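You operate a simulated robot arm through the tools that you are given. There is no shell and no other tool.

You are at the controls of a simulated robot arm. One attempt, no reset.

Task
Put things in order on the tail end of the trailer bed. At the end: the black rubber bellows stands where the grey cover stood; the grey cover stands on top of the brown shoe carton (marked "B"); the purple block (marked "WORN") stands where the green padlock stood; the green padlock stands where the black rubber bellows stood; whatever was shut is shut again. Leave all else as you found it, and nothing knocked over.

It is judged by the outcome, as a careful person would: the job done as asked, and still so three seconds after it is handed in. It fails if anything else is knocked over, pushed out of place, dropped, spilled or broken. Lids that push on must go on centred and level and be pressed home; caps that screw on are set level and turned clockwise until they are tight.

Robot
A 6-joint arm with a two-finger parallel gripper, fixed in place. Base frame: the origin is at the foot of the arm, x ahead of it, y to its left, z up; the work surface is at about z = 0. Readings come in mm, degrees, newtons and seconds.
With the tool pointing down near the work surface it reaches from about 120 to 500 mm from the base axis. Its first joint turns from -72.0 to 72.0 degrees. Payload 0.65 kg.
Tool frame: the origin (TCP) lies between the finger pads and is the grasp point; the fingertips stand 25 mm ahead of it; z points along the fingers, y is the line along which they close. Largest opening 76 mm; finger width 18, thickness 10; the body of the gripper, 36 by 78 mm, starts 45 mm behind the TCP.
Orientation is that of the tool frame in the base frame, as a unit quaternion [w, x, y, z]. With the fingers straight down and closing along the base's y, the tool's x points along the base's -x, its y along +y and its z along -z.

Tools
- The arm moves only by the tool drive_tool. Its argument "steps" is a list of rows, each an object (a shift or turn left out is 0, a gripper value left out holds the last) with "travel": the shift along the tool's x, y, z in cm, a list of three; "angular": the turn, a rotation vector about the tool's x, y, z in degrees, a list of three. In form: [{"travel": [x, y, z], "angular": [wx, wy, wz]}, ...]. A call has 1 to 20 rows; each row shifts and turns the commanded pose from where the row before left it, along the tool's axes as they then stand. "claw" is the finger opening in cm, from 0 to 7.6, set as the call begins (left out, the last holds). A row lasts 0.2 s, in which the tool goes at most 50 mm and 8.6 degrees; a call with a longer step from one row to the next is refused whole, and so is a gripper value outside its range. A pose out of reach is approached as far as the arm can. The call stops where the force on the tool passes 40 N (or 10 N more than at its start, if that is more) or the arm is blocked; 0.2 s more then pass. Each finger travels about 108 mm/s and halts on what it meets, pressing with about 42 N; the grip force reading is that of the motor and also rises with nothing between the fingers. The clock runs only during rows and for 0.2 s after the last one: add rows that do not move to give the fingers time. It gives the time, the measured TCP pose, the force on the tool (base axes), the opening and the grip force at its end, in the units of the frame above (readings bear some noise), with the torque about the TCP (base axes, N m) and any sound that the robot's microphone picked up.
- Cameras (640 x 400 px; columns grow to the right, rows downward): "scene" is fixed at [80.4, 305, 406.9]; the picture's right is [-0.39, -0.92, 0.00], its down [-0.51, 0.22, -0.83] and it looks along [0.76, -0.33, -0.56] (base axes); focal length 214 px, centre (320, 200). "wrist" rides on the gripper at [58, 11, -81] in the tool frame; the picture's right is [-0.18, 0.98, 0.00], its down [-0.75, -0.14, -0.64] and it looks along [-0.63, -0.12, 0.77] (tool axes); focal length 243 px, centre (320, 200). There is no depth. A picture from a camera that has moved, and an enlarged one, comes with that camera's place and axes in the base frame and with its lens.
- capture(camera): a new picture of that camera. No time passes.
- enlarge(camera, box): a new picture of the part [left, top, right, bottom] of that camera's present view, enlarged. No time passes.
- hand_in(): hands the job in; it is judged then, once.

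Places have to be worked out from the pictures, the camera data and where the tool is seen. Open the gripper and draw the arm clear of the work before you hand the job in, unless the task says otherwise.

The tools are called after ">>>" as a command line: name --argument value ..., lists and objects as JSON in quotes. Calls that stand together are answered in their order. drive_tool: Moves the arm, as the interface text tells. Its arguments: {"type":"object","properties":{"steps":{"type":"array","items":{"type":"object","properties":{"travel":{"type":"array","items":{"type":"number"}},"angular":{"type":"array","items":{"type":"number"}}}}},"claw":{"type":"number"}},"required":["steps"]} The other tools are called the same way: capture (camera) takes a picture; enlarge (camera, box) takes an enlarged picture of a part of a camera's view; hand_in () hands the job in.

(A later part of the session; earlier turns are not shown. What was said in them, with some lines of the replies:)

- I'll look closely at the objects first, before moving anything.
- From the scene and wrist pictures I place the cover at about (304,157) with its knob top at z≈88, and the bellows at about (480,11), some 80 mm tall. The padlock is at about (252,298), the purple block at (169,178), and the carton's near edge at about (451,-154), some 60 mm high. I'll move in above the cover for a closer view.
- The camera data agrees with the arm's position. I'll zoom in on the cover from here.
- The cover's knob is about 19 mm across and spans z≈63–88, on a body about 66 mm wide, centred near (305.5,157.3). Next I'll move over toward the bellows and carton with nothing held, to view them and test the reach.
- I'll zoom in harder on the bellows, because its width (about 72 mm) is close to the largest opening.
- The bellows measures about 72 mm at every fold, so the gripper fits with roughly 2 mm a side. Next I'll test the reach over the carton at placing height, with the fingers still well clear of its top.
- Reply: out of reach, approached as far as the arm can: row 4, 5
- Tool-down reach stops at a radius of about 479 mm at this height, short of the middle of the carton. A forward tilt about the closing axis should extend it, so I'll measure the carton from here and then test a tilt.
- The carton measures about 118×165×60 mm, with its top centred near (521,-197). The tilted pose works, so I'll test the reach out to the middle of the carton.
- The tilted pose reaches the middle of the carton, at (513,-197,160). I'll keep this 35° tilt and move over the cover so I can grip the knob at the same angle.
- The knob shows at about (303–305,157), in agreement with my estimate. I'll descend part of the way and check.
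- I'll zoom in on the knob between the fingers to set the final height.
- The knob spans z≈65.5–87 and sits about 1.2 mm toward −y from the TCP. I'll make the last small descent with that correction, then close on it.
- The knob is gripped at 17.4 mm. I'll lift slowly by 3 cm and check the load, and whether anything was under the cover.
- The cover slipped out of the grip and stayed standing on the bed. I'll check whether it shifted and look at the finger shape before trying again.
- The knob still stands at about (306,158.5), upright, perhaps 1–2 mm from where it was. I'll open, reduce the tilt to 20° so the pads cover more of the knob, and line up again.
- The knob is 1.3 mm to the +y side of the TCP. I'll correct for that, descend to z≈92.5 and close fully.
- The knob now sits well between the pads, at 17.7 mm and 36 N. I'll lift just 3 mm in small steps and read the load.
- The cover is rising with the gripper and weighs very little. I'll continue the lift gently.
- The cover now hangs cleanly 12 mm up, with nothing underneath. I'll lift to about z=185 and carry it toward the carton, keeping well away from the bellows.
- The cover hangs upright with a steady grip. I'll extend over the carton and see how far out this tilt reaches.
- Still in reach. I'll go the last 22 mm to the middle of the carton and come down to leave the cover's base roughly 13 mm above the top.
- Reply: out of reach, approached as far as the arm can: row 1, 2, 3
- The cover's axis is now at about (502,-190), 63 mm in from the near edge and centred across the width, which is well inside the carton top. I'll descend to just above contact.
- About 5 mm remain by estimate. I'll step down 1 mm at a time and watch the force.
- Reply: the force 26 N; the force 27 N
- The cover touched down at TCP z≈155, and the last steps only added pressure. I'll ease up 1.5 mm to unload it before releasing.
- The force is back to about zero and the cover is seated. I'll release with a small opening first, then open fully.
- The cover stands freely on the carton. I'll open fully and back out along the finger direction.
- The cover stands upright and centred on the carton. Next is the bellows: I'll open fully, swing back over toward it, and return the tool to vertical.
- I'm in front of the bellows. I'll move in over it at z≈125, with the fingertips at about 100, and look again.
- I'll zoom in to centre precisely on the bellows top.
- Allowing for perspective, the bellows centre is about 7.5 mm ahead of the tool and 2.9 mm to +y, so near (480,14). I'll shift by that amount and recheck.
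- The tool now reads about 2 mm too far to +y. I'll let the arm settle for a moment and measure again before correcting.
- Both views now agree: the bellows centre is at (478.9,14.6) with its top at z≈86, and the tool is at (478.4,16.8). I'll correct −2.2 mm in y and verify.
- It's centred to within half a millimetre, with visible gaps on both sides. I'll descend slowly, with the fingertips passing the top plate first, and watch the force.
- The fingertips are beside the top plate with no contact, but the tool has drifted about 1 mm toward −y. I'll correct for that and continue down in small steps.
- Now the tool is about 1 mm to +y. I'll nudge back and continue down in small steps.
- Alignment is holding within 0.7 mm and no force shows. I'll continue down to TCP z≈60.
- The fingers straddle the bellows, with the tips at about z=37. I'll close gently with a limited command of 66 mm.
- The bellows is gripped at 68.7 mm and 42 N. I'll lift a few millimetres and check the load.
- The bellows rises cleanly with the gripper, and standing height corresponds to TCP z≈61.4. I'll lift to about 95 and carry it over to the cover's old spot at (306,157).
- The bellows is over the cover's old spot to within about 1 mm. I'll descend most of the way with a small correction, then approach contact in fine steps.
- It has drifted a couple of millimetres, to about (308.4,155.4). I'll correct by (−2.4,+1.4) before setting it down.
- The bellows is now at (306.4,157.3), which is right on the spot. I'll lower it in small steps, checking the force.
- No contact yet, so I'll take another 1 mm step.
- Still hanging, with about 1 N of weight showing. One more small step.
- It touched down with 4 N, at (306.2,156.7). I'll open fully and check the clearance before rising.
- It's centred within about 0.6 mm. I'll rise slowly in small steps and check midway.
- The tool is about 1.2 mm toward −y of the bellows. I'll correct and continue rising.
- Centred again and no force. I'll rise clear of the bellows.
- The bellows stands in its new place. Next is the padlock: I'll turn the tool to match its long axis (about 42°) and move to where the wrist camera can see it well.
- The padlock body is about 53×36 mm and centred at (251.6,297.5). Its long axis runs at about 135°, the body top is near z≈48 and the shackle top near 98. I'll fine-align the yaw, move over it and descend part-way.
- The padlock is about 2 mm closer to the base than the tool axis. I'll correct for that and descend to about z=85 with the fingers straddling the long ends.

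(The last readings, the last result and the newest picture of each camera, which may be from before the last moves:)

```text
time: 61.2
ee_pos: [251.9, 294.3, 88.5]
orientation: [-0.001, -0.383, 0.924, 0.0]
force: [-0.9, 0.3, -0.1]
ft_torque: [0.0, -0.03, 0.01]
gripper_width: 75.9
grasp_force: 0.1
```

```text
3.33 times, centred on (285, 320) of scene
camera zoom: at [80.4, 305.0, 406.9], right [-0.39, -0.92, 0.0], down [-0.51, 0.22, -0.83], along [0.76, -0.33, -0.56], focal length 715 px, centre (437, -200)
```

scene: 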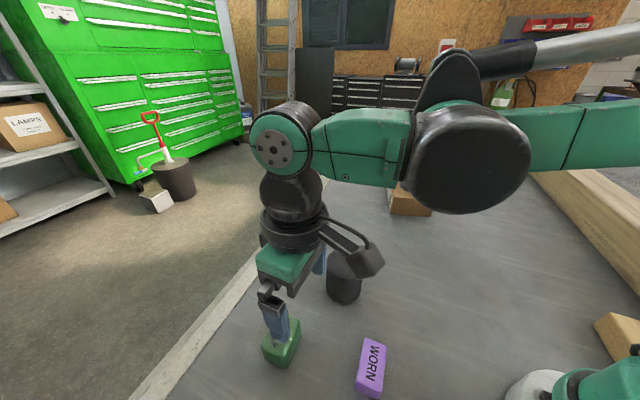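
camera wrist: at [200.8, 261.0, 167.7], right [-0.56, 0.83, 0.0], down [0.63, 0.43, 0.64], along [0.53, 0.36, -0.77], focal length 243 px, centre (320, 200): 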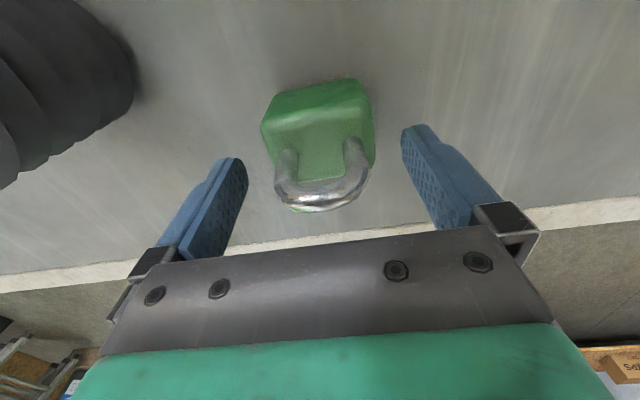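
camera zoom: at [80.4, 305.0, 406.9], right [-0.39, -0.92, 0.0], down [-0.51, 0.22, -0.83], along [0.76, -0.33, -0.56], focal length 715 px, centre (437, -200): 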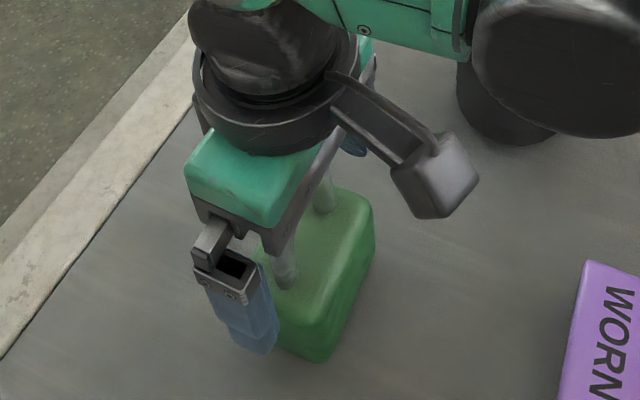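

Tool at about (250.9,295.4,87.7). The shackle top at 97.5 means I can go down to TCP z≈58 with 5 mm to spare under the palm. Descending with a small correction.

>>> drive_tool --steps '[{"travel": [-0.14, 0.06, 0.6]}, {"travel": [0, 0, 0.8]}, {"travel": [0, 0, 0.8]}, {"travel": [0, 0, 0.6]}, {}]'

>>> capture --camera "wrist"

>>> enlarge --camera "scene" --box '[230, 260, 340, 380]'

```text
time: 62.4
ee_pos: [252.8, 296.7, 57.5]
orientation: [-0.001, -0.382, 0.924, 0.0]
force: [0.9, 0.4, 0.6]
ft_torque: [0.03, -0.03, 0.0]
gripper_width: 76.1
grasp_force: 0.1
```

```text
taken
camera wrist: at [202.7, 263.6, 137.8], right [-0.56, 0.83, 0.0], down [0.63, 0.43, 0.64], along [0.53, 0.36, -0.77], focal length 243 px, centre (320, 200)
```

wrist: 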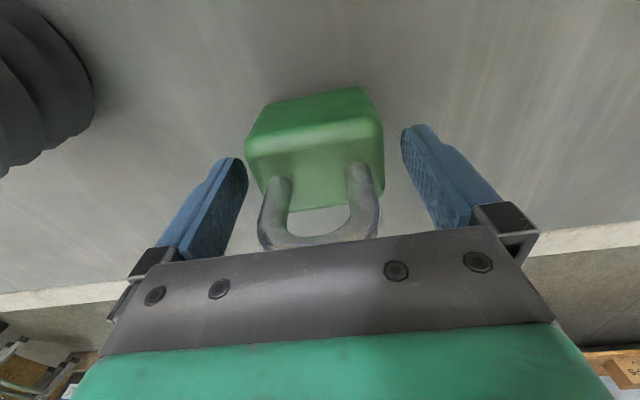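

```text
3.33 times, centred on (285, 320) of scene
camera zoom: at [80.4, 305.0, 406.9], right [-0.39, -0.92, 0.0], down [-0.51, 0.22, -0.83], along [0.76, -0.33, -0.56], focal length 715 px, centre (437, -200)
```

zoom: 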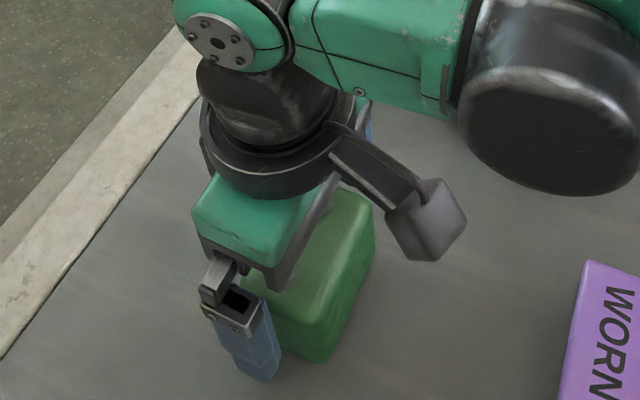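

No contact, and the shackle clears the palm. I'll close on the padlock body now.

>>> drive_tool --steps '[{}, {}, {}, {}]' --claw 3.5

>>> capture --camera "wrist"

```text
time: 63.4
ee_pos: [254.0, 297.0, 58.2]
orientation: [0.0, -0.383, 0.924, 0.0]
force: [0.8, -0.8, 0.4]
ft_torque: [-0.04, -0.02, -0.04]
gripper_width: 59.5
grasp_force: 42.3
```

```text
taken
camera wrist: at [202.7, 263.6, 137.9], right [-0.57, 0.82, 0.0], down [0.63, 0.43, 0.64], along [0.53, 0.36, -0.77], focal length 243 px, centre (320, 200)
```

wrist: 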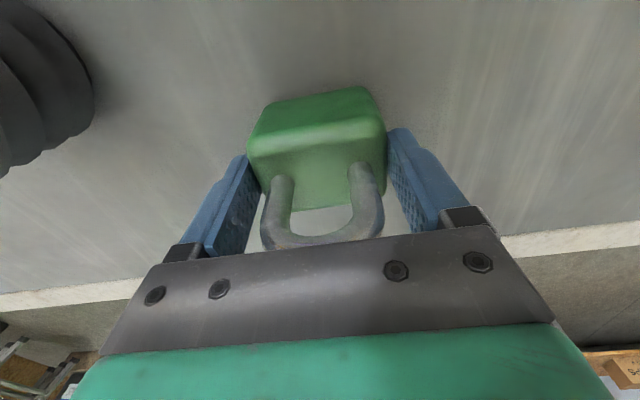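

The body is gripped at 59.5 mm with 42 N. I'll lift slowly a few millimetres and check.

>>> drive_tool --steps '[{"travel": [0, 0, -0.2]}, {"travel": [0, 0, -0.3]}, {"travel": [0, 0, -0.3]}, {}]'

>>> capture --camera "wrist"

>>> enlarge --camera "scene" --box '[230, 260, 340, 380]'

```text
time: 64.4
ee_pos: [252.1, 297.0, 66.0]
orientation: [0.0, -0.383, 0.924, 0.0]
force: [1.4, -0.1, -5.2]
ft_torque: [0.01, 0.0, 0.0]
gripper_width: 59.5
grasp_force: 42.1
```

```text
taken
camera wrist: at [202.5, 263.5, 146.0], right [-0.56, 0.83, 0.0], down [0.63, 0.43, 0.64], along [0.53, 0.36, -0.77], focal length 243 px, centre (320, 200)
```

wrist: 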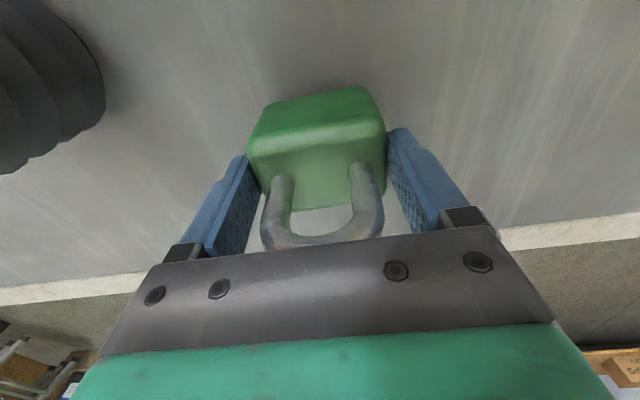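

```text
3.33 times, centred on (285, 320) of scene
camera zoom: at [80.4, 305.0, 406.9], right [-0.39, -0.92, 0.0], down [-0.51, 0.22, -0.83], along [0.76, -0.33, -0.56], focal length 715 px, centre (437, -200)
```

zoom: 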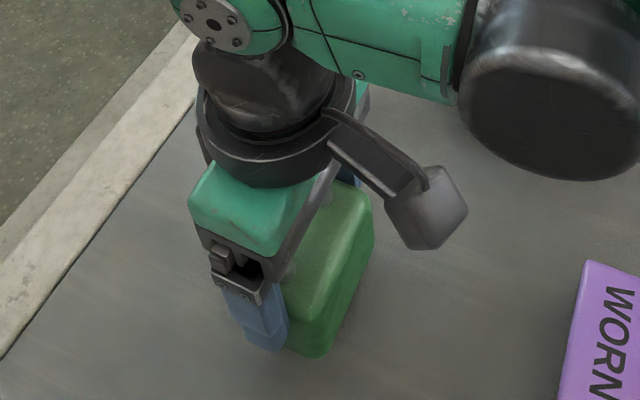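

The padlock is up, at about 5 N weight, and steady. I'll lift to z≈140, carry it around the outside of the bellows, then turn the wrist back to yaw 0.

>>> drive_tool --steps '[{"travel": [0, 0, -0.8]}, {"travel": [0, 0, -1.4]}, {"travel": [0, 0, -1.6]}, {"travel": [0, 0, -1.6]}, {"travel": [0, 0, -1.6]}, {"travel": [0, 0, -0.4]}, {"travel": [-0.15, -1.1, 0]}, {"travel": [-0.3, -2.277, 0]}, {"travel": [-0.3, -2.277, 0]}, {"travel": [-0.3, -2.277, 0]}, {"travel": [-0.3, -2.277, 0]}, {"travel": [-0.3, -2.277, 0]}, {"travel": [-0.3, -2.277, 0]}, {"travel": [-0.15, -1.17, 0]}, {}]'

>>> capture --camera "scene"

>>> capture --camera "wrist"

```text
time: 67.6
ee_pos: [381.3, 198.0, 139.6]
orientation: [0.0, -0.383, 0.924, -0.001]
force: [1.2, -0.2, -4.2]
ft_torque: [-0.01, -0.01, 0.0]
gripper_width: 59.7
grasp_force: 42.1
```

```text
taken
```

scene: 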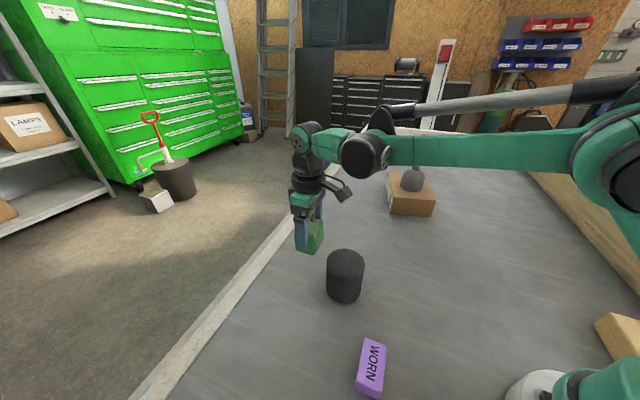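

```text
taken
camera wrist: at [330.5, 165.1, 219.3], right [-0.56, 0.83, 0.0], down [0.63, 0.43, 0.64], along [0.53, 0.36, -0.77], focal length 243 px, centre (320, 200)
```

wrist: 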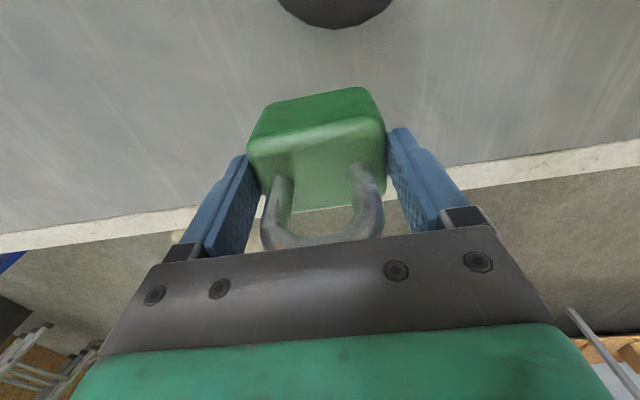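

The padlock is held steadily and is well clear. Now I'll turn the wrist back by 45° and carry it on toward the bellows' old spot.

>>> drive_tool --steps '[{"angular": [0, 0, 7.5]}, {"angular": [0, 0, 7.5]}, {"angular": [0, 0, 7.5]}, {"angular": [0, 0, 7.5]}, {"angular": [0, 0, 7.5]}, {"angular": [0, 0, 7.5]}, {"travel": [-0.6, -1.0, 0.15]}, {"travel": [-1.055, -1.744, 0.306]}, {"travel": [-1.055, -1.744, 0.306]}, {"travel": [-1.055, -1.744, 0.306]}, {"travel": [-1.055, -1.744, 0.306]}, {"travel": [-1.055, -1.744, 0.306]}, {"travel": [-1.055, -1.744, 0.306]}, {"travel": [-1.055, -1.744, 0.306]}, {"travel": [-0.455, -0.744, 0.156]}, {}]'

>>> capture --camera "scene"

>>> capture --camera "wrist"

```text
time: 71.0
ee_pos: [464.8, 60.2, 115.4]
orientation: [0.0, 0.0, 1.0, 0.0]
force: [1.0, -0.9, -4.6]
ft_torque: [0.04, 0.01, -0.04]
gripper_width: 59.6
grasp_force: 42.7
```

```text
taken
```

scene: 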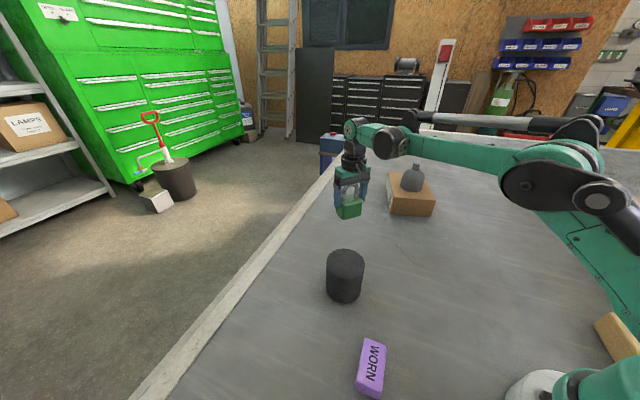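

```text
taken
camera wrist: at [405.5, 70.9, 195.5], right [0.18, 0.98, 0.0], down [0.75, -0.14, 0.64], along [0.63, -0.12, -0.77], focal length 243 px, centre (320, 200)
```

wrist: 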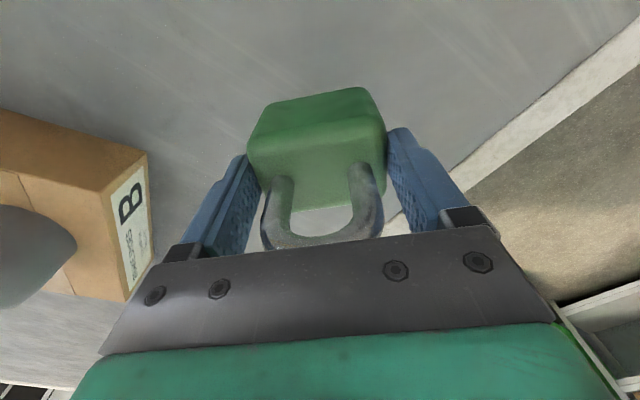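

Tool at (465,60,115). I'll move to above the old bellows spot (TCP target 480.4,14.6) and lower to about z=85.

>>> drive_tool --steps '[{"travel": [-0.38, -1.13, 0.5]}, {"travel": [-0.38, -1.13, 0.7]}, {"travel": [-0.38, -1.13, 0.8]}, {"travel": [-0.38, -1.14, 1.05]}, {}, {}]'

>>> capture --camera "wrist"

```text
time: 72.4
ee_pos: [479.1, 13.3, 84.0]
orientation: [0.0, 0.0, 1.0, 0.0]
force: [0.1, 0.4, -3.6]
ft_torque: [0.02, 0.0, 0.04]
gripper_width: 59.3
grasp_force: 42.3
```

```text
taken
camera wrist: at [420.2, 25.0, 163.5], right [0.18, 0.98, 0.0], down [0.75, -0.14, 0.64], along [0.63, -0.12, -0.77], focal length 243 px, centre (320, 200)
```

wrist: 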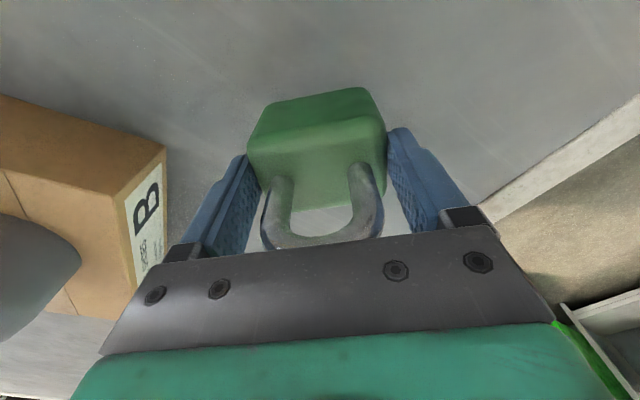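

It's within about 1 mm of the target. I'll lower by 20 mm and then go in fine steps.

>>> drive_tool --steps '[{"travel": [-0.04, 0.05, 0.6]}, {"travel": [0, 0, 0.7]}, {"travel": [0, 0, 0.7]}, {}, {}]'

>>> enlarge --camera "wrist" --box '[200, 60, 440, 250]'

>>> enlarge --camera "scene" --box '[320, 150, 410, 240]'

```text
time: 73.6
ee_pos: [481.3, 14.2, 63.2]
orientation: [0.0, -0.001, 1.0, 0.0]
force: [0.0, -0.5, -5.0]
ft_torque: [0.0, 0.02, 0.02]
gripper_width: 59.3
grasp_force: 42.3
```

```text
2.11 times, centred on (320, 155) of wrist
camera zoom: at [421.7, 25.0, 144.0], right [0.18, 0.98, 0.0], down [0.75, -0.14, 0.64], along [0.63, -0.12, -0.77], focal length 511 px, centre (320, 295)
```

zoom: 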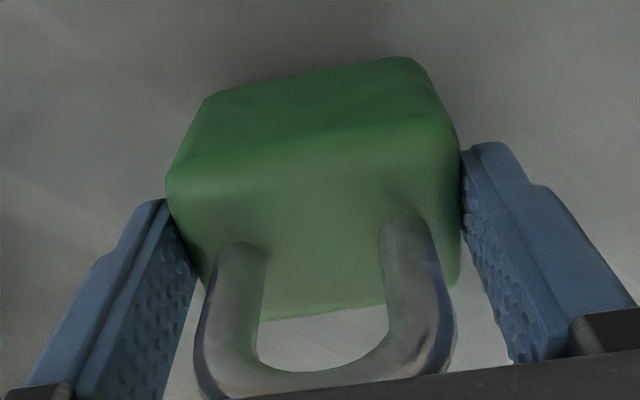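

```text
4.44 times, centred on (365, 195) of scene
camera zoom: at [80.4, 305.0, 406.9], right [-0.39, -0.92, 0.0], down [-0.51, 0.22, -0.83], along [0.76, -0.33, -0.56], focal length 953 px, centre (120, 222)
```

zoom: 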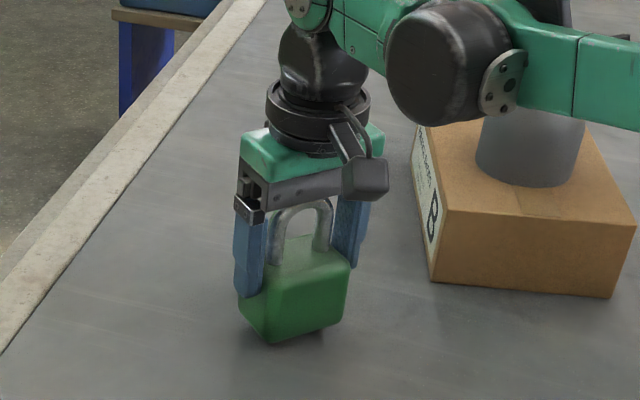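

About 6 mm remain. Stepping down gently.

>>> drive_tool --steps '[{"travel": [0.08, 0.04, 0.15]}, {"travel": [0, 0, 0.15]}, {}]'

```text
time: 74.4
ee_pos: [480.0, 15.8, 62.2]
orientation: [0.0, 0.0, 1.0, 0.0]
force: [0.4, 0.0, -4.3]
ft_torque: [-0.01, 0.02, -0.01]
gripper_width: 59.8
grasp_force: 41.9
```

Still hanging freely at −4.3 N. Another 1.5 mm.

>>> drive_tool --steps '[{"travel": [0, 0, 0.15]}, {}]'

```text
time: 75.0
ee_pos: [480.6, 14.4, 60.2]
orientation: [0.0, 0.0, 1.0, 0.0]
force: [-0.2, -0.7, -3.8]
ft_torque: [0.0, 0.03, -0.03]
gripper_width: 59.7
grasp_force: 42.3
```

Still hanging. Another 1 mm step.

>>> drive_tool --steps '[{"travel": [0, 0, 0.1]}, {}]'

```text
time: 75.6
ee_pos: [478.5, 13.4, 59.2]
orientation: [-0.001, -0.001, 1.0, 0.0]
force: [0.1, 0.0, -4.3]
ft_torque: [0.0, 0.03, 0.02]
gripper_width: 59.5
grasp_force: 42.7
```

Continuing with a 0.8 mm step.

>>> drive_tool --steps '[{"travel": [0, 0, 0.08]}, {}]'

>>> enlarge --camera "scene" --box '[320, 150, 410, 240]'

>>> enlarge --camera "wrist" --box '[200, 60, 440, 250]'

```text
time: 76.2
ee_pos: [478.9, 14.2, 58.6]
orientation: [0.0, 0.0, 1.0, 0.0]
force: [-0.9, 1.0, -3.4]
ft_torque: [0.0, 0.03, 0.01]
gripper_width: 59.5
grasp_force: 41.9
```

```text
4.44 times, centred on (365, 195) of scene
camera zoom: at [80.4, 305.0, 406.9], right [-0.39, -0.92, 0.0], down [-0.51, 0.22, -0.83], along [0.76, -0.33, -0.56], focal length 953 px, centre (120, 222)
```

zoom: 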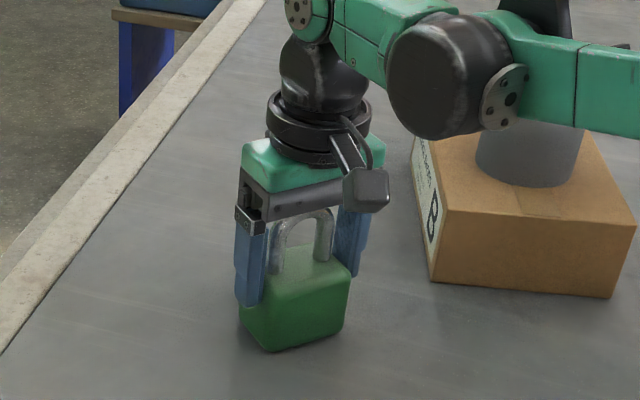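

```text
2.11 times, centred on (320, 155) of wrist
camera zoom: at [419.2, 25.3, 138.5], right [0.18, 0.98, 0.0], down [0.75, -0.14, 0.64], along [0.63, -0.12, -0.77], focal length 511 px, centre (320, 295)
```

zoom: 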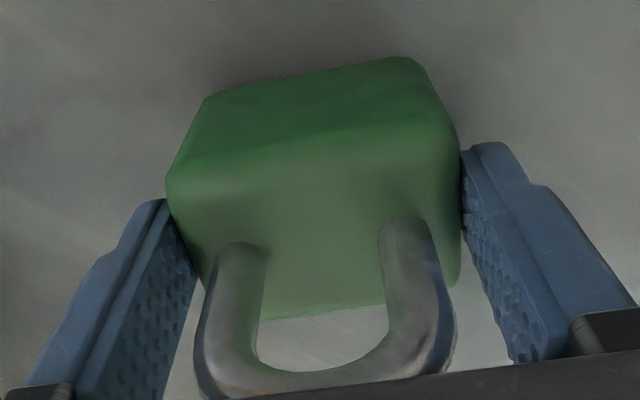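

About 0.6 mm above standing height. One more small step.

>>> drive_tool --steps '[{"travel": [-0.08, 0, 0.08]}, {}]'

```text
time: 76.8
ee_pos: [480.4, 13.8, 58.6]
orientation: [-0.001, 0.0, 1.0, 0.001]
force: [-1.8, -0.3, 1.5]
ft_torque: [-0.1, -0.01, -0.03]
gripper_width: 59.6
grasp_force: 41.7
```

Force has gone from −4.3 to +1.5 N, so the bed is carrying it. I'll release now.

>>> drive_tool --steps '[{}, {}, {}]' --claw 7.6

>>> capture --camera "wrist"

>>> enlarge --camera "scene" --box '[320, 150, 410, 240]'

```text
time: 77.6
ee_pos: [479.7, 13.4, 57.1]
orientation: [0.0, 0.0, 1.0, 0.0]
force: [-0.2, -0.2, 0.6]
ft_torque: [-0.04, 0.01, 0.01]
gripper_width: 76.0
grasp_force: 0.1
```

```text
taken
camera wrist: at [420.0, 25.4, 137.8], right [0.18, 0.98, 0.0], down [0.75, -0.14, 0.64], along [0.63, -0.12, -0.77], focal length 243 px, centre (320, 200)
```

wrist: 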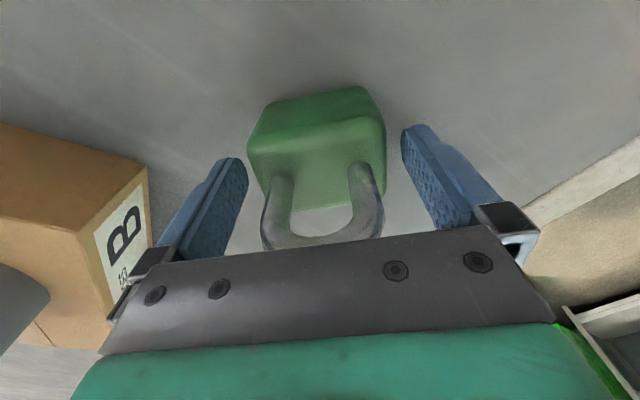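

```text
4.44 times, centred on (365, 195) of scene
camera zoom: at [80.4, 305.0, 406.9], right [-0.39, -0.92, 0.0], down [-0.51, 0.22, -0.83], along [0.76, -0.33, -0.56], focal length 953 px, centre (120, 222)
```

zoom: 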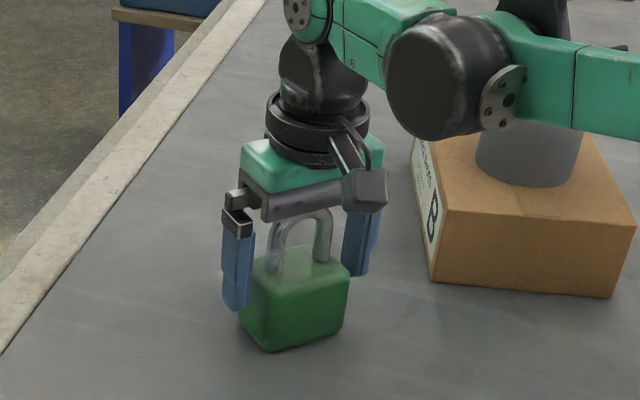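

The padlock stands upright in place, still locked. I'll rise straight up, retract, and swing over to view the purple block.

>>> drive_tool --steps '[{"travel": [0, 0, -0.5]}, {"travel": [0, 0, -1.5]}, {"travel": [0, 0, -2.0]}, {"travel": [0, 0, -2.0]}, {"travel": [3.3, 1.5, -2.7]}, {"travel": [3.3, 1.5, -2.7]}, {"travel": [3.3, 1.5, -2.6]}, {"travel": [4, 1.8, 0]}, {"travel": [4, 1.8, 0]}, {"travel": [4, 1.8, 0]}, {"travel": [4, 1.8, 0]}, {"travel": [4, 1.8, 0]}, {"angular": [0, 0, -8.4]}, {"angular": [0, 0, -8.4]}, {"angular": [0, 0, -8.4]}, {"angular": [0, 0, -8.4]}, {"angular": [0, 0, -8.4]}, {}, {}]'

>>> capture --camera "wrist"

>>> capture --camera "scene"

```text
time: 81.6
ee_pos: [182.0, 151.4, 197.7]
orientation: [-0.001, -0.359, 0.933, 0.0]
force: [0.3, -0.6, -0.5]
ft_torque: [-0.01, 0.01, -0.02]
gripper_width: 75.9
grasp_force: 0.1
```

```text
taken
camera wrist: at [129.6, 119.4, 277.6], right [-0.52, 0.85, 0.0], down [0.65, 0.4, 0.64], along [0.55, 0.34, -0.77], focal length 243 px, centre (320, 200)
```

wrist: 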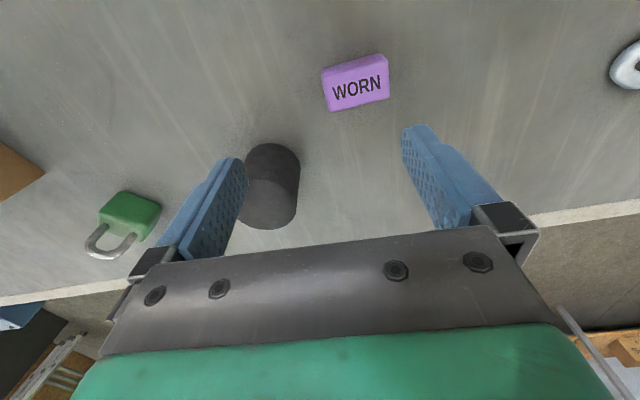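

```text
taken
```

scene: 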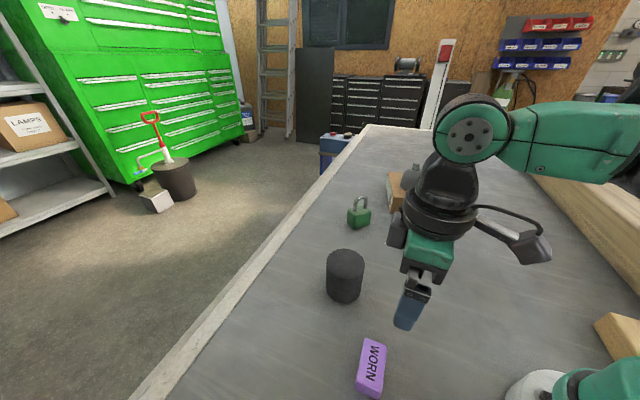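

The padlock, bellows and cover all stand well. There's another, white, object far to the left near (13,412), and I'll keep clear of it. I'll zoom in on the purple block.

>>> enlarge --camera "wrist" --box '[305, 40, 405, 125]'

>>> enlarge --camera "wrist" --box '[540, 0, 640, 120]'

>>> enlarge --camera "scene" --box '[310, 180, 400, 310]'

```text
4.71 times, centred on (355, 82) of wrist
camera zoom: at [129.6, 119.4, 277.6], right [-0.52, 0.85, 0.0], down [0.65, 0.4, 0.64], along [0.55, 0.34, -0.77], focal length 1142 px, centre (155, 753)
```

zoom: 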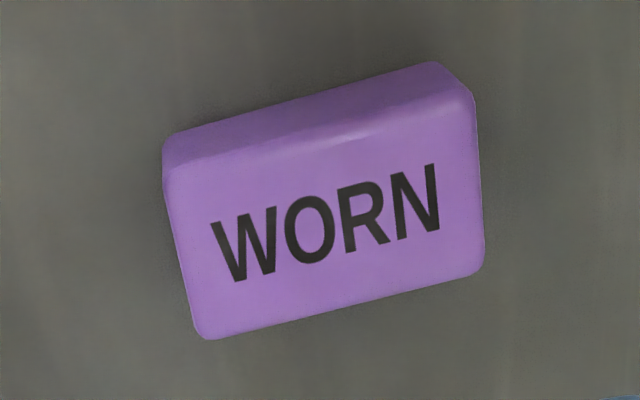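

```text
3.33 times, centred on (590, 60) of wrist
camera zoom: at [129.6, 119.4, 277.6], right [-0.52, 0.85, 0.0], down [0.65, 0.4, 0.64], along [0.55, 0.34, -0.77], focal length 809 px, centre (-580, 667)
```

zoom: 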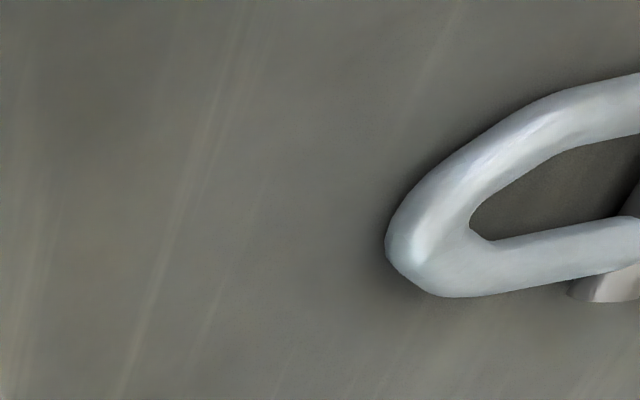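

```text
3.08 times, centred on (355, 245) of scene
camera zoom: at [80.4, 305.0, 406.9], right [-0.39, -0.92, 0.0], down [-0.51, 0.22, -0.83], along [0.76, -0.33, -0.56], focal length 660 px, centre (212, 62)
```

zoom: 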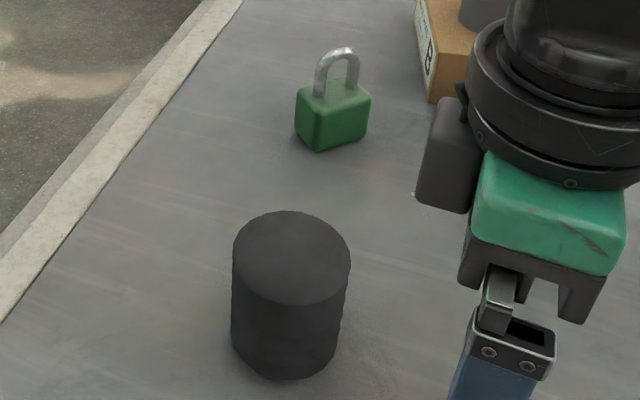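

The block is about 60×34×32 mm and centred at (167.5,184.2), with its long axis at about 136°. I'll align, move over it and come down to z≈85.

>>> drive_tool --steps '[{"angular": [0, 0, -4]}, {"travel": [-0.72, 1.64, 0]}, {"travel": [-0.72, 1.64, 0]}, {"travel": [0, 0, 3]}, {"travel": [0, 0, 3]}, {"travel": [0, 0, 3]}, {"travel": [0, 0, 2]}, {}, {}]'

>>> capture --camera "wrist"

>>> enlarge --camera "scene" --box '[300, 270, 440, 400]'

```text
time: 83.6
ee_pos: [167.2, 184.1, 89.9]
orientation: [0.0, -0.391, 0.921, 0.001]
force: [0.4, -0.2, 0.1]
ft_torque: [0.04, -0.01, 0.0]
gripper_width: 76.0
grasp_force: 0.1
```

```text
taken
camera wrist: at [117.5, 149.3, 169.8], right [-0.58, 0.82, 0.0], down [0.62, 0.44, 0.64], along [0.52, 0.37, -0.77], focal length 243 px, centre (320, 200)
```

wrist: 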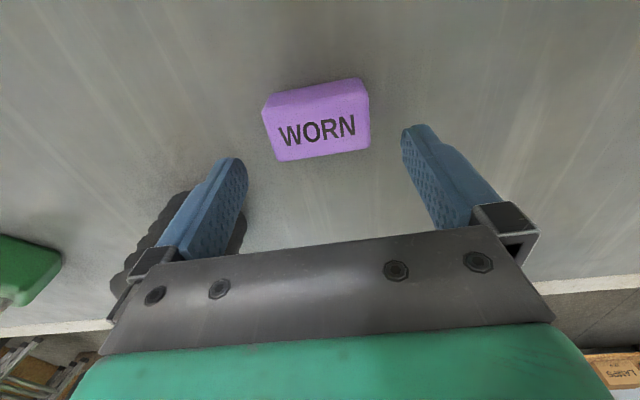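

```text
3.08 times, centred on (370, 335) of scene
camera zoom: at [80.4, 305.0, 406.9], right [-0.39, -0.92, 0.0], down [-0.51, 0.22, -0.83], along [0.76, -0.33, -0.56], focal length 660 px, centre (166, -215)
```

zoom: 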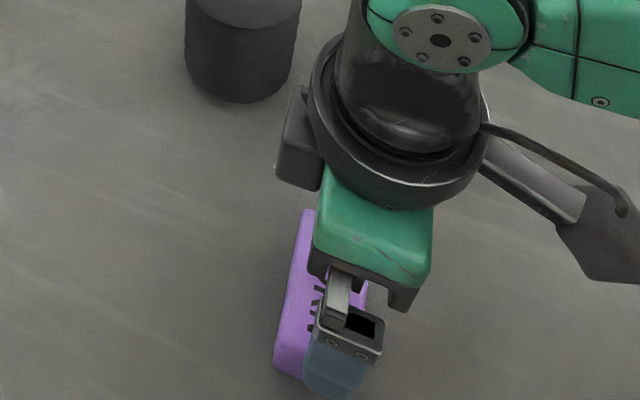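

Alignment is good, with the TCP at (167,184.6) over the block's centre. I'll descend so the fingertips end about 5 mm above the bed.

>>> drive_tool --steps '[{"travel": [0, 0, 1.2]}, {"travel": [0, 0, 1.2]}, {"travel": [0, 0, 1.0]}, {"travel": [0, 0, 0.8]}, {"travel": [0, 0, 0.6]}, {}, {}]'

>>> capture --camera "wrist"

```text
time: 85.2
ee_pos: [166.5, 183.0, 40.8]
orientation: [0.0, -0.391, 0.92, 0.001]
force: [-0.4, 0.4, 1.1]
ft_torque: [0.02, -0.04, 0.02]
gripper_width: 75.9
grasp_force: 0.1
```

```text
taken
camera wrist: at [117.4, 149.2, 119.6], right [-0.58, 0.82, 0.0], down [0.62, 0.44, 0.64], along [0.52, 0.37, -0.77], focal length 243 px, centre (320, 200)
```

wrist: 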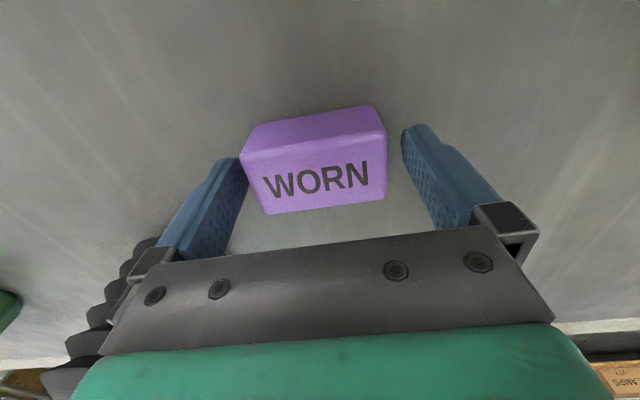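

Nearly there, with the tips at about z=15. I'll lower 8 mm more, then close on the block's long ends.

>>> drive_tool --steps '[{"travel": [0, 0, 0.4]}, {"travel": [0, 0, 0.4]}, {}, {}]'

>>> drive_tool --steps '[{}, {}, {}, {}]' --claw 4.5

>>> capture --camera "wrist"

```text
time: 86.2
ee_pos: [167.1, 183.7, 31.4]
orientation: [0.001, -0.391, 0.92, 0.001]
force: [0.3, 1.2, -0.2]
ft_torque: [0.0, 0.02, -0.04]
gripper_width: 76.1
grasp_force: 0.0
```

```text
time: 87.2
ee_pos: [166.6, 183.1, 30.3]
orientation: [0.0, -0.391, 0.921, 0.0]
force: [0.3, 0.4, -0.2]
ft_torque: [-0.03, 0.0, -0.01]
gripper_width: 60.9
grasp_force: 42.0
```

```text
taken
camera wrist: at [117.2, 149.9, 110.8], right [-0.58, 0.82, 0.0], down [0.62, 0.44, 0.64], along [0.52, 0.37, -0.77], focal length 243 px, centre (320, 200)
```

wrist: 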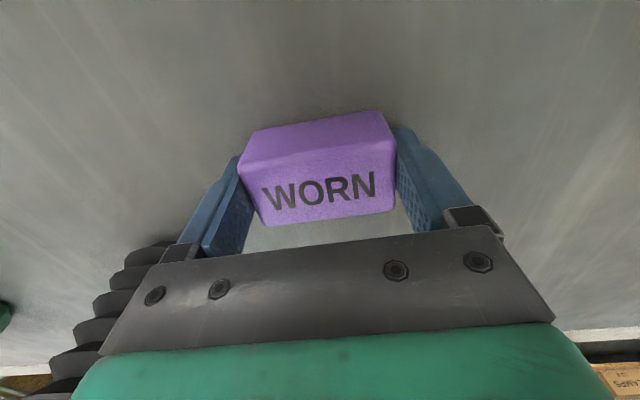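

The block is gripped at 60.9 mm. I'll lift a little first to check.

>>> drive_tool --steps '[{"travel": [0, 0, -0.2]}, {"travel": [0, 0, -0.4]}, {"travel": [0, 0, -0.6]}, {}]'

>>> capture --camera "wrist"

```text
time: 88.2
ee_pos: [165.8, 183.3, 43.5]
orientation: [0.0, -0.391, 0.921, 0.0]
force: [1.0, 0.5, -0.5]
ft_torque: [-0.03, -0.01, -0.01]
gripper_width: 61.1
grasp_force: 41.7
```

```text
taken
camera wrist: at [117.2, 149.0, 123.4], right [-0.58, 0.82, 0.0], down [0.62, 0.44, 0.64], along [0.52, 0.37, -0.77], focal length 243 px, centre (320, 200)
```

wrist: 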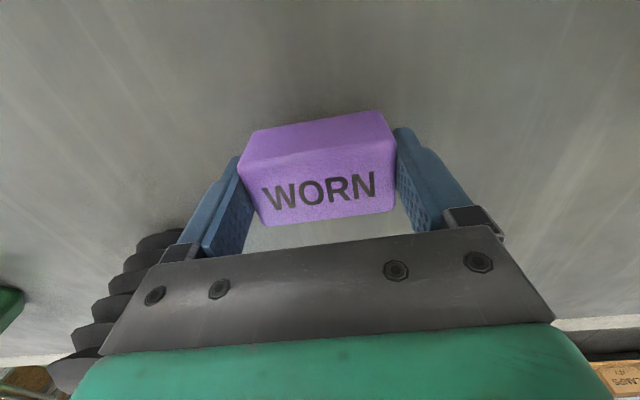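

The block comes up with the gripper. I'll raise it to z≈73 and carry it to the padlock's old spot at (251.6,297.2).

>>> drive_tool --steps '[{"travel": [0, 0, -1.0]}, {"travel": [0, 0, -1.0]}, {"travel": [0, 0, -1.0]}, {"travel": [-1.0, 0.125, 0]}, {"travel": [-2.006, 0.25, 0]}, {"travel": [-2.006, 0.25, 0]}, {"travel": [-2.006, 0.25, 0]}, {"travel": [-2.006, 0.25, 0]}, {"travel": [-2.006, 0.25, 0]}, {"travel": [-2.006, 0.25, 0]}, {"travel": [-1.006, 0.125, 0]}, {}, {}]'

>>> capture --camera "wrist"

>>> capture --camera "scene"

```text
time: 91.0
ee_pos: [252.2, 298.8, 75.2]
orientation: [0.001, -0.391, 0.921, 0.0]
force: [0.2, 1.0, -0.1]
ft_torque: [0.01, 0.0, 0.0]
gripper_width: 61.3
grasp_force: 42.1
```

```text
taken
camera wrist: at [201.9, 264.0, 154.9], right [-0.58, 0.82, 0.0], down [0.62, 0.44, 0.64], along [0.52, 0.37, -0.77], focal length 243 px, centre (320, 200)
```

wrist: 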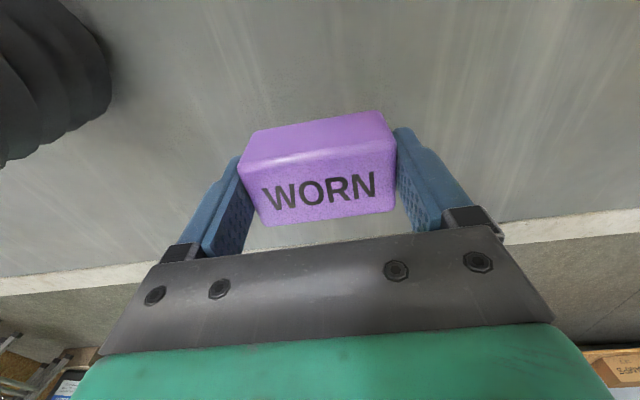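

```text
taken
```

scene: 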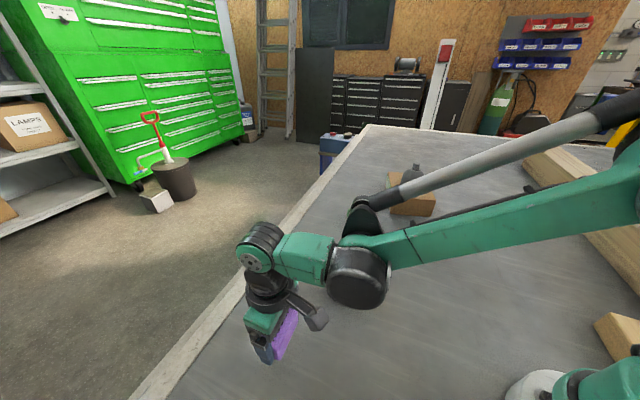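

I'm at (251.4,299.3). I'll correct by about 2 mm and lower to a few millimetres above the bed.

>>> drive_tool --steps '[{"travel": [0.13, -0.15, 0.6]}, {"travel": [0, 0, 0.9]}, {"travel": [0, 0, 0.9]}, {"travel": [0, 0, 0.8]}, {"travel": [0, 0, 0.5]}, {}, {}]'

>>> capture --camera "wrist"

```text
time: 92.6
ee_pos: [252.4, 296.7, 36.9]
orientation: [0.0, -0.391, 0.92, 0.0]
force: [0.0, 0.2, -0.1]
ft_torque: [0.0, -0.01, 0.0]
gripper_width: 61.3
grasp_force: 42.1
```

```text
taken
camera wrist: at [202.1, 261.7, 116.9], right [-0.58, 0.82, 0.0], down [0.62, 0.44, 0.64], along [0.52, 0.37, -0.77], focal length 243 px, centre (320, 200)
```

wrist: 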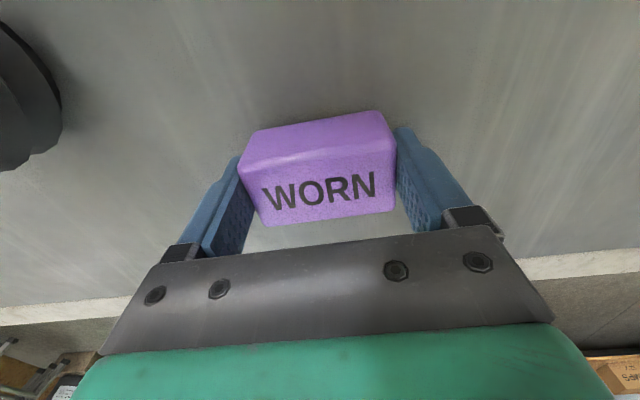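

Right on target at (251.6,297.0), with about 6 mm to go. Lowering gently.

>>> drive_tool --steps '[{"travel": [0, 0, 0.2]}, {"travel": [0, 0, 0.2]}, {}]'

```text
time: 93.4
ee_pos: [252.0, 294.8, 32.1]
orientation: [-0.001, -0.391, 0.92, 0.001]
force: [0.8, -0.4, -1.0]
ft_torque: [-0.02, 0.0, 0.02]
gripper_width: 61.2
grasp_force: 42.0
```

No contact yet. Another 1 mm.

>>> drive_tool --steps '[{"travel": [0, 0, 0.1]}, {}]'

>>> capture --camera "wrist"

```text
time: 94.0
ee_pos: [252.8, 295.9, 31.6]
orientation: [0.0, -0.391, 0.921, 0.0]
force: [-0.8, 0.4, -0.6]
ft_torque: [-0.03, 0.01, 0.03]
gripper_width: 61.2
grasp_force: 42.0
```

```text
taken
camera wrist: at [202.0, 261.5, 111.7], right [-0.58, 0.82, 0.0], down [0.62, 0.44, 0.64], along [0.52, 0.37, -0.77], focal length 243 px, centre (320, 200)
```

wrist: 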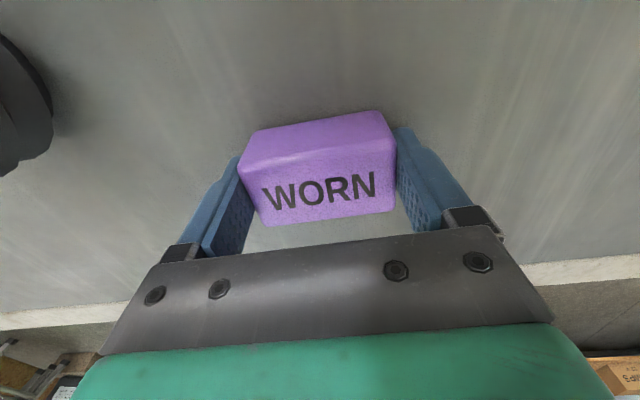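

About 0.9 mm above the standing height, so one more small step.

>>> drive_tool --steps '[{"travel": [0, 0, 0.09]}, {}]'

```text
time: 94.6
ee_pos: [252.4, 295.6, 31.1]
orientation: [0.001, -0.391, 0.92, 0.0]
force: [-3.2, -0.6, 10.3]
ft_torque: [-0.03, -0.03, -0.01]
gripper_width: 61.0
grasp_force: 41.8
```

It's in contact with 10 N. I'll release now.

>>> drive_tool --steps '[{}, {}, {}]' --claw 7.6

>>> capture --camera "wrist"

```text
time: 95.4
ee_pos: [252.0, 295.5, 30.6]
orientation: [0.0, -0.39, 0.921, 0.0]
force: [-0.6, 0.0, -0.1]
ft_torque: [0.02, 0.0, -0.02]
gripper_width: 75.8
grasp_force: 0.1
```

```text
taken
camera wrist: at [202.9, 261.8, 110.6], right [-0.58, 0.82, 0.0], down [0.62, 0.44, 0.64], along [0.52, 0.37, -0.77], focal length 243 px, centre (320, 200)
```

wrist: 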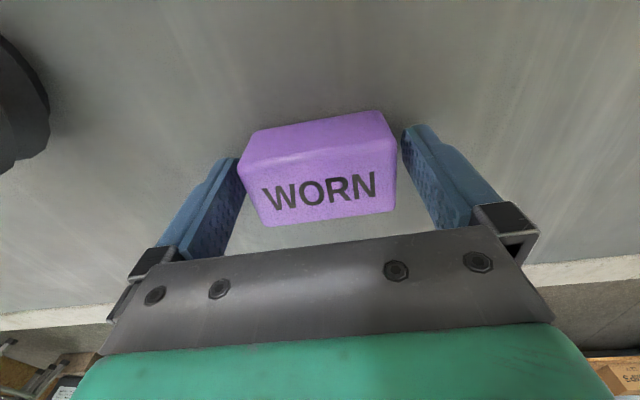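

Released. I'll rise straight up and check the whole scene.

>>> drive_tool --steps '[{"travel": [0, 0, -0.5]}, {"travel": [0, 0, -1.0]}, {"travel": [0, 0, -1.5]}, {"travel": [0, 0, -3]}, {"travel": [0, 0, -3]}, {"travel": [0, 0, -4]}, {"travel": [0, 0, -4]}, {"travel": [1.5, 0, -4]}, {"travel": [3, 0, -4]}, {}, {}]'

>>> capture --camera "wrist"

>>> capture --camera "scene"

```text
time: 97.8
ee_pos: [220.6, 263.3, 280.3]
orientation: [0.0, -0.391, 0.92, 0.0]
force: [-0.3, -0.4, -0.7]
ft_torque: [0.02, -0.01, -0.02]
gripper_width: 76.2
grasp_force: 0.0
```

```text
taken
camera wrist: at [171.3, 228.9, 361.0], right [-0.58, 0.82, 0.0], down [0.62, 0.44, 0.64], along [0.52, 0.37, -0.77], focal length 243 px, centre (320, 200)
```

wrist: 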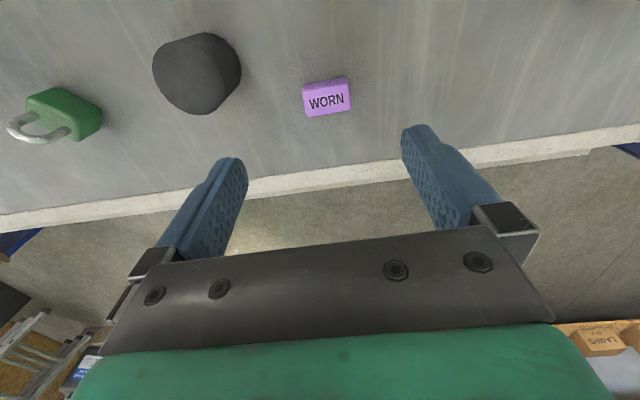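

```text
taken
```

scene: 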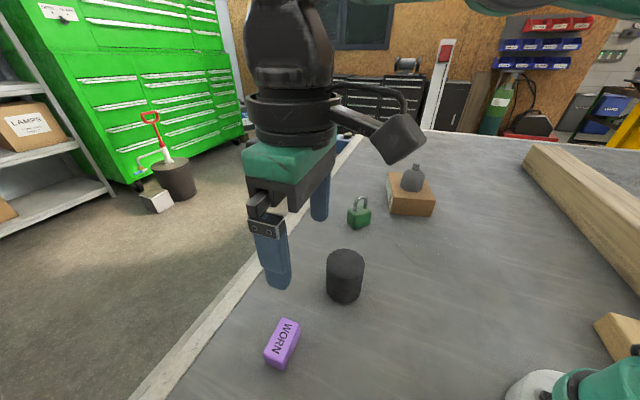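

All four objects look right. I'll draw the arm back to near its starting pose and verify each position in a clear view.

>>> drive_tool --steps '[{"travel": [1.03, -3.29, -0.18]}, {"travel": [1.03, -3.29, -0.18]}, {"travel": [1.03, -3.29, -0.18]}, {"travel": [1.03, -3.29, -0.18]}, {"travel": [1.03, -3.29, -0.18]}, {"angular": [0, 0, 7.667]}, {"angular": [0, 0, 7.667]}, {"angular": [0, 0, 7.667]}, {"angular": [0, 0, 7.667]}, {"angular": [0, 0, 7.667]}, {"angular": [0, 0, 7.667]}, {}, {}]'

>>> capture --camera "scene"

>>> enlarge --camera "scene" --box '[320, 140, 460, 240]'

>>> enlarge --camera "scene" --box '[240, 240, 400, 400]'

>>> capture --camera "wrist"

```text
time: 100.6
ee_pos: [304.2, 111.6, 288.9]
orientation: [0.0, 0.001, 1.0, 0.0]
force: [-0.4, 0.5, 0.7]
ft_torque: [0.01, 0.0, 0.0]
gripper_width: 75.7
grasp_force: 0.1
```

```text
taken
```

scene: 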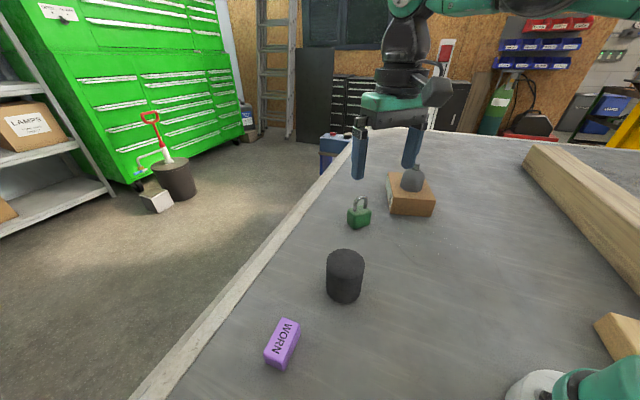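

```text
4.00 times, centred on (390, 190) of scene
camera zoom: at [80.4, 305.0, 406.9], right [-0.39, -0.92, 0.0], down [-0.51, 0.22, -0.83], along [0.76, -0.33, -0.56], focal length 858 px, centre (40, 240)
```

zoom: 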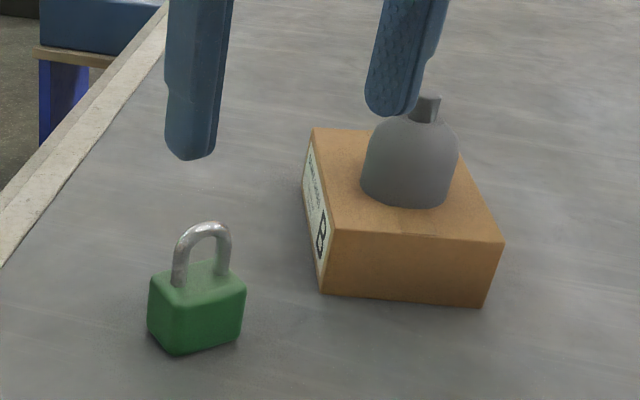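

```text
2.50 times, centred on (320, 320) of scene
camera zoom: at [80.4, 305.0, 406.9], right [-0.39, -0.92, 0.0], down [-0.51, 0.22, -0.83], along [0.76, -0.33, -0.56], focal length 536 px, centre (320, -100)
```

zoom: 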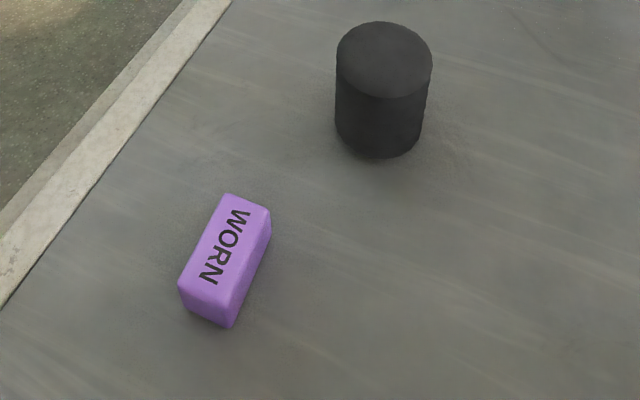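

```text
taken
camera wrist: at [244.2, 122.2, 369.6], right [0.19, 0.98, 0.0], down [0.75, -0.14, 0.64], along [0.63, -0.12, -0.77], focal length 243 px, centre (320, 200)
```

wrist: 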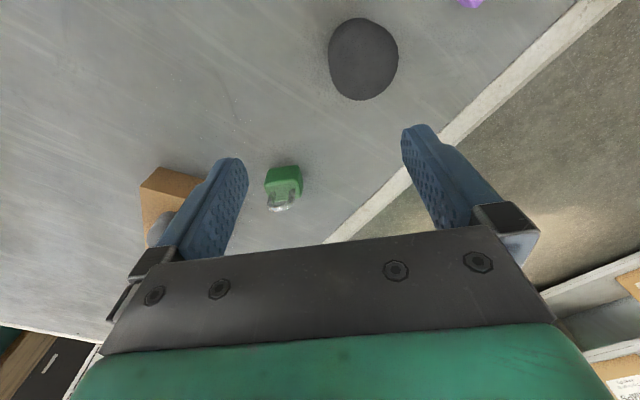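

Everything is in its place and upright: the cover on carton "B", the bellows on the cover's old spot, the padlock (still locked) on the bellows' old spot, and the block on the padlock's old spot. The carton's corners are at the same pixels as at the start, the gripper is open and the arm is clear, so I'm handing in.

>>> hand_in

```text
The job is handed in.
```

The job is done and handed in. The last pictures before hand-in showed everything upright and in its new place:

| Object | Now stands | How close |
|---|---|---|
| Grey cover | On top of the brown carton "B" | About 19 mm short of the carton's middle lengthwise, centred across its width |
| Black bellows | Where the grey cover stood | Within about 1 mm |
| Green padlock | Where the bellows stood | Within about 2 mm |
| Purple "WORN" block | Where the padlock stood | Within about 2 mm |

- **First cover grip slipped:** on the first try the knob slid out of the fingers. The cover stayed standing and may have shifted 1–2 mm. The second grip held.
- **Padlock direction:** it is still locked, but I turned it about 45° on the way, so it faces a different direction than before.
- **Everything else:** nothing was knocked over, and the carton's visible corners line up with the first picture. Nothing needed opening, so nothing had to be shut again. The gripper is open and the arm is back near its starting pose.
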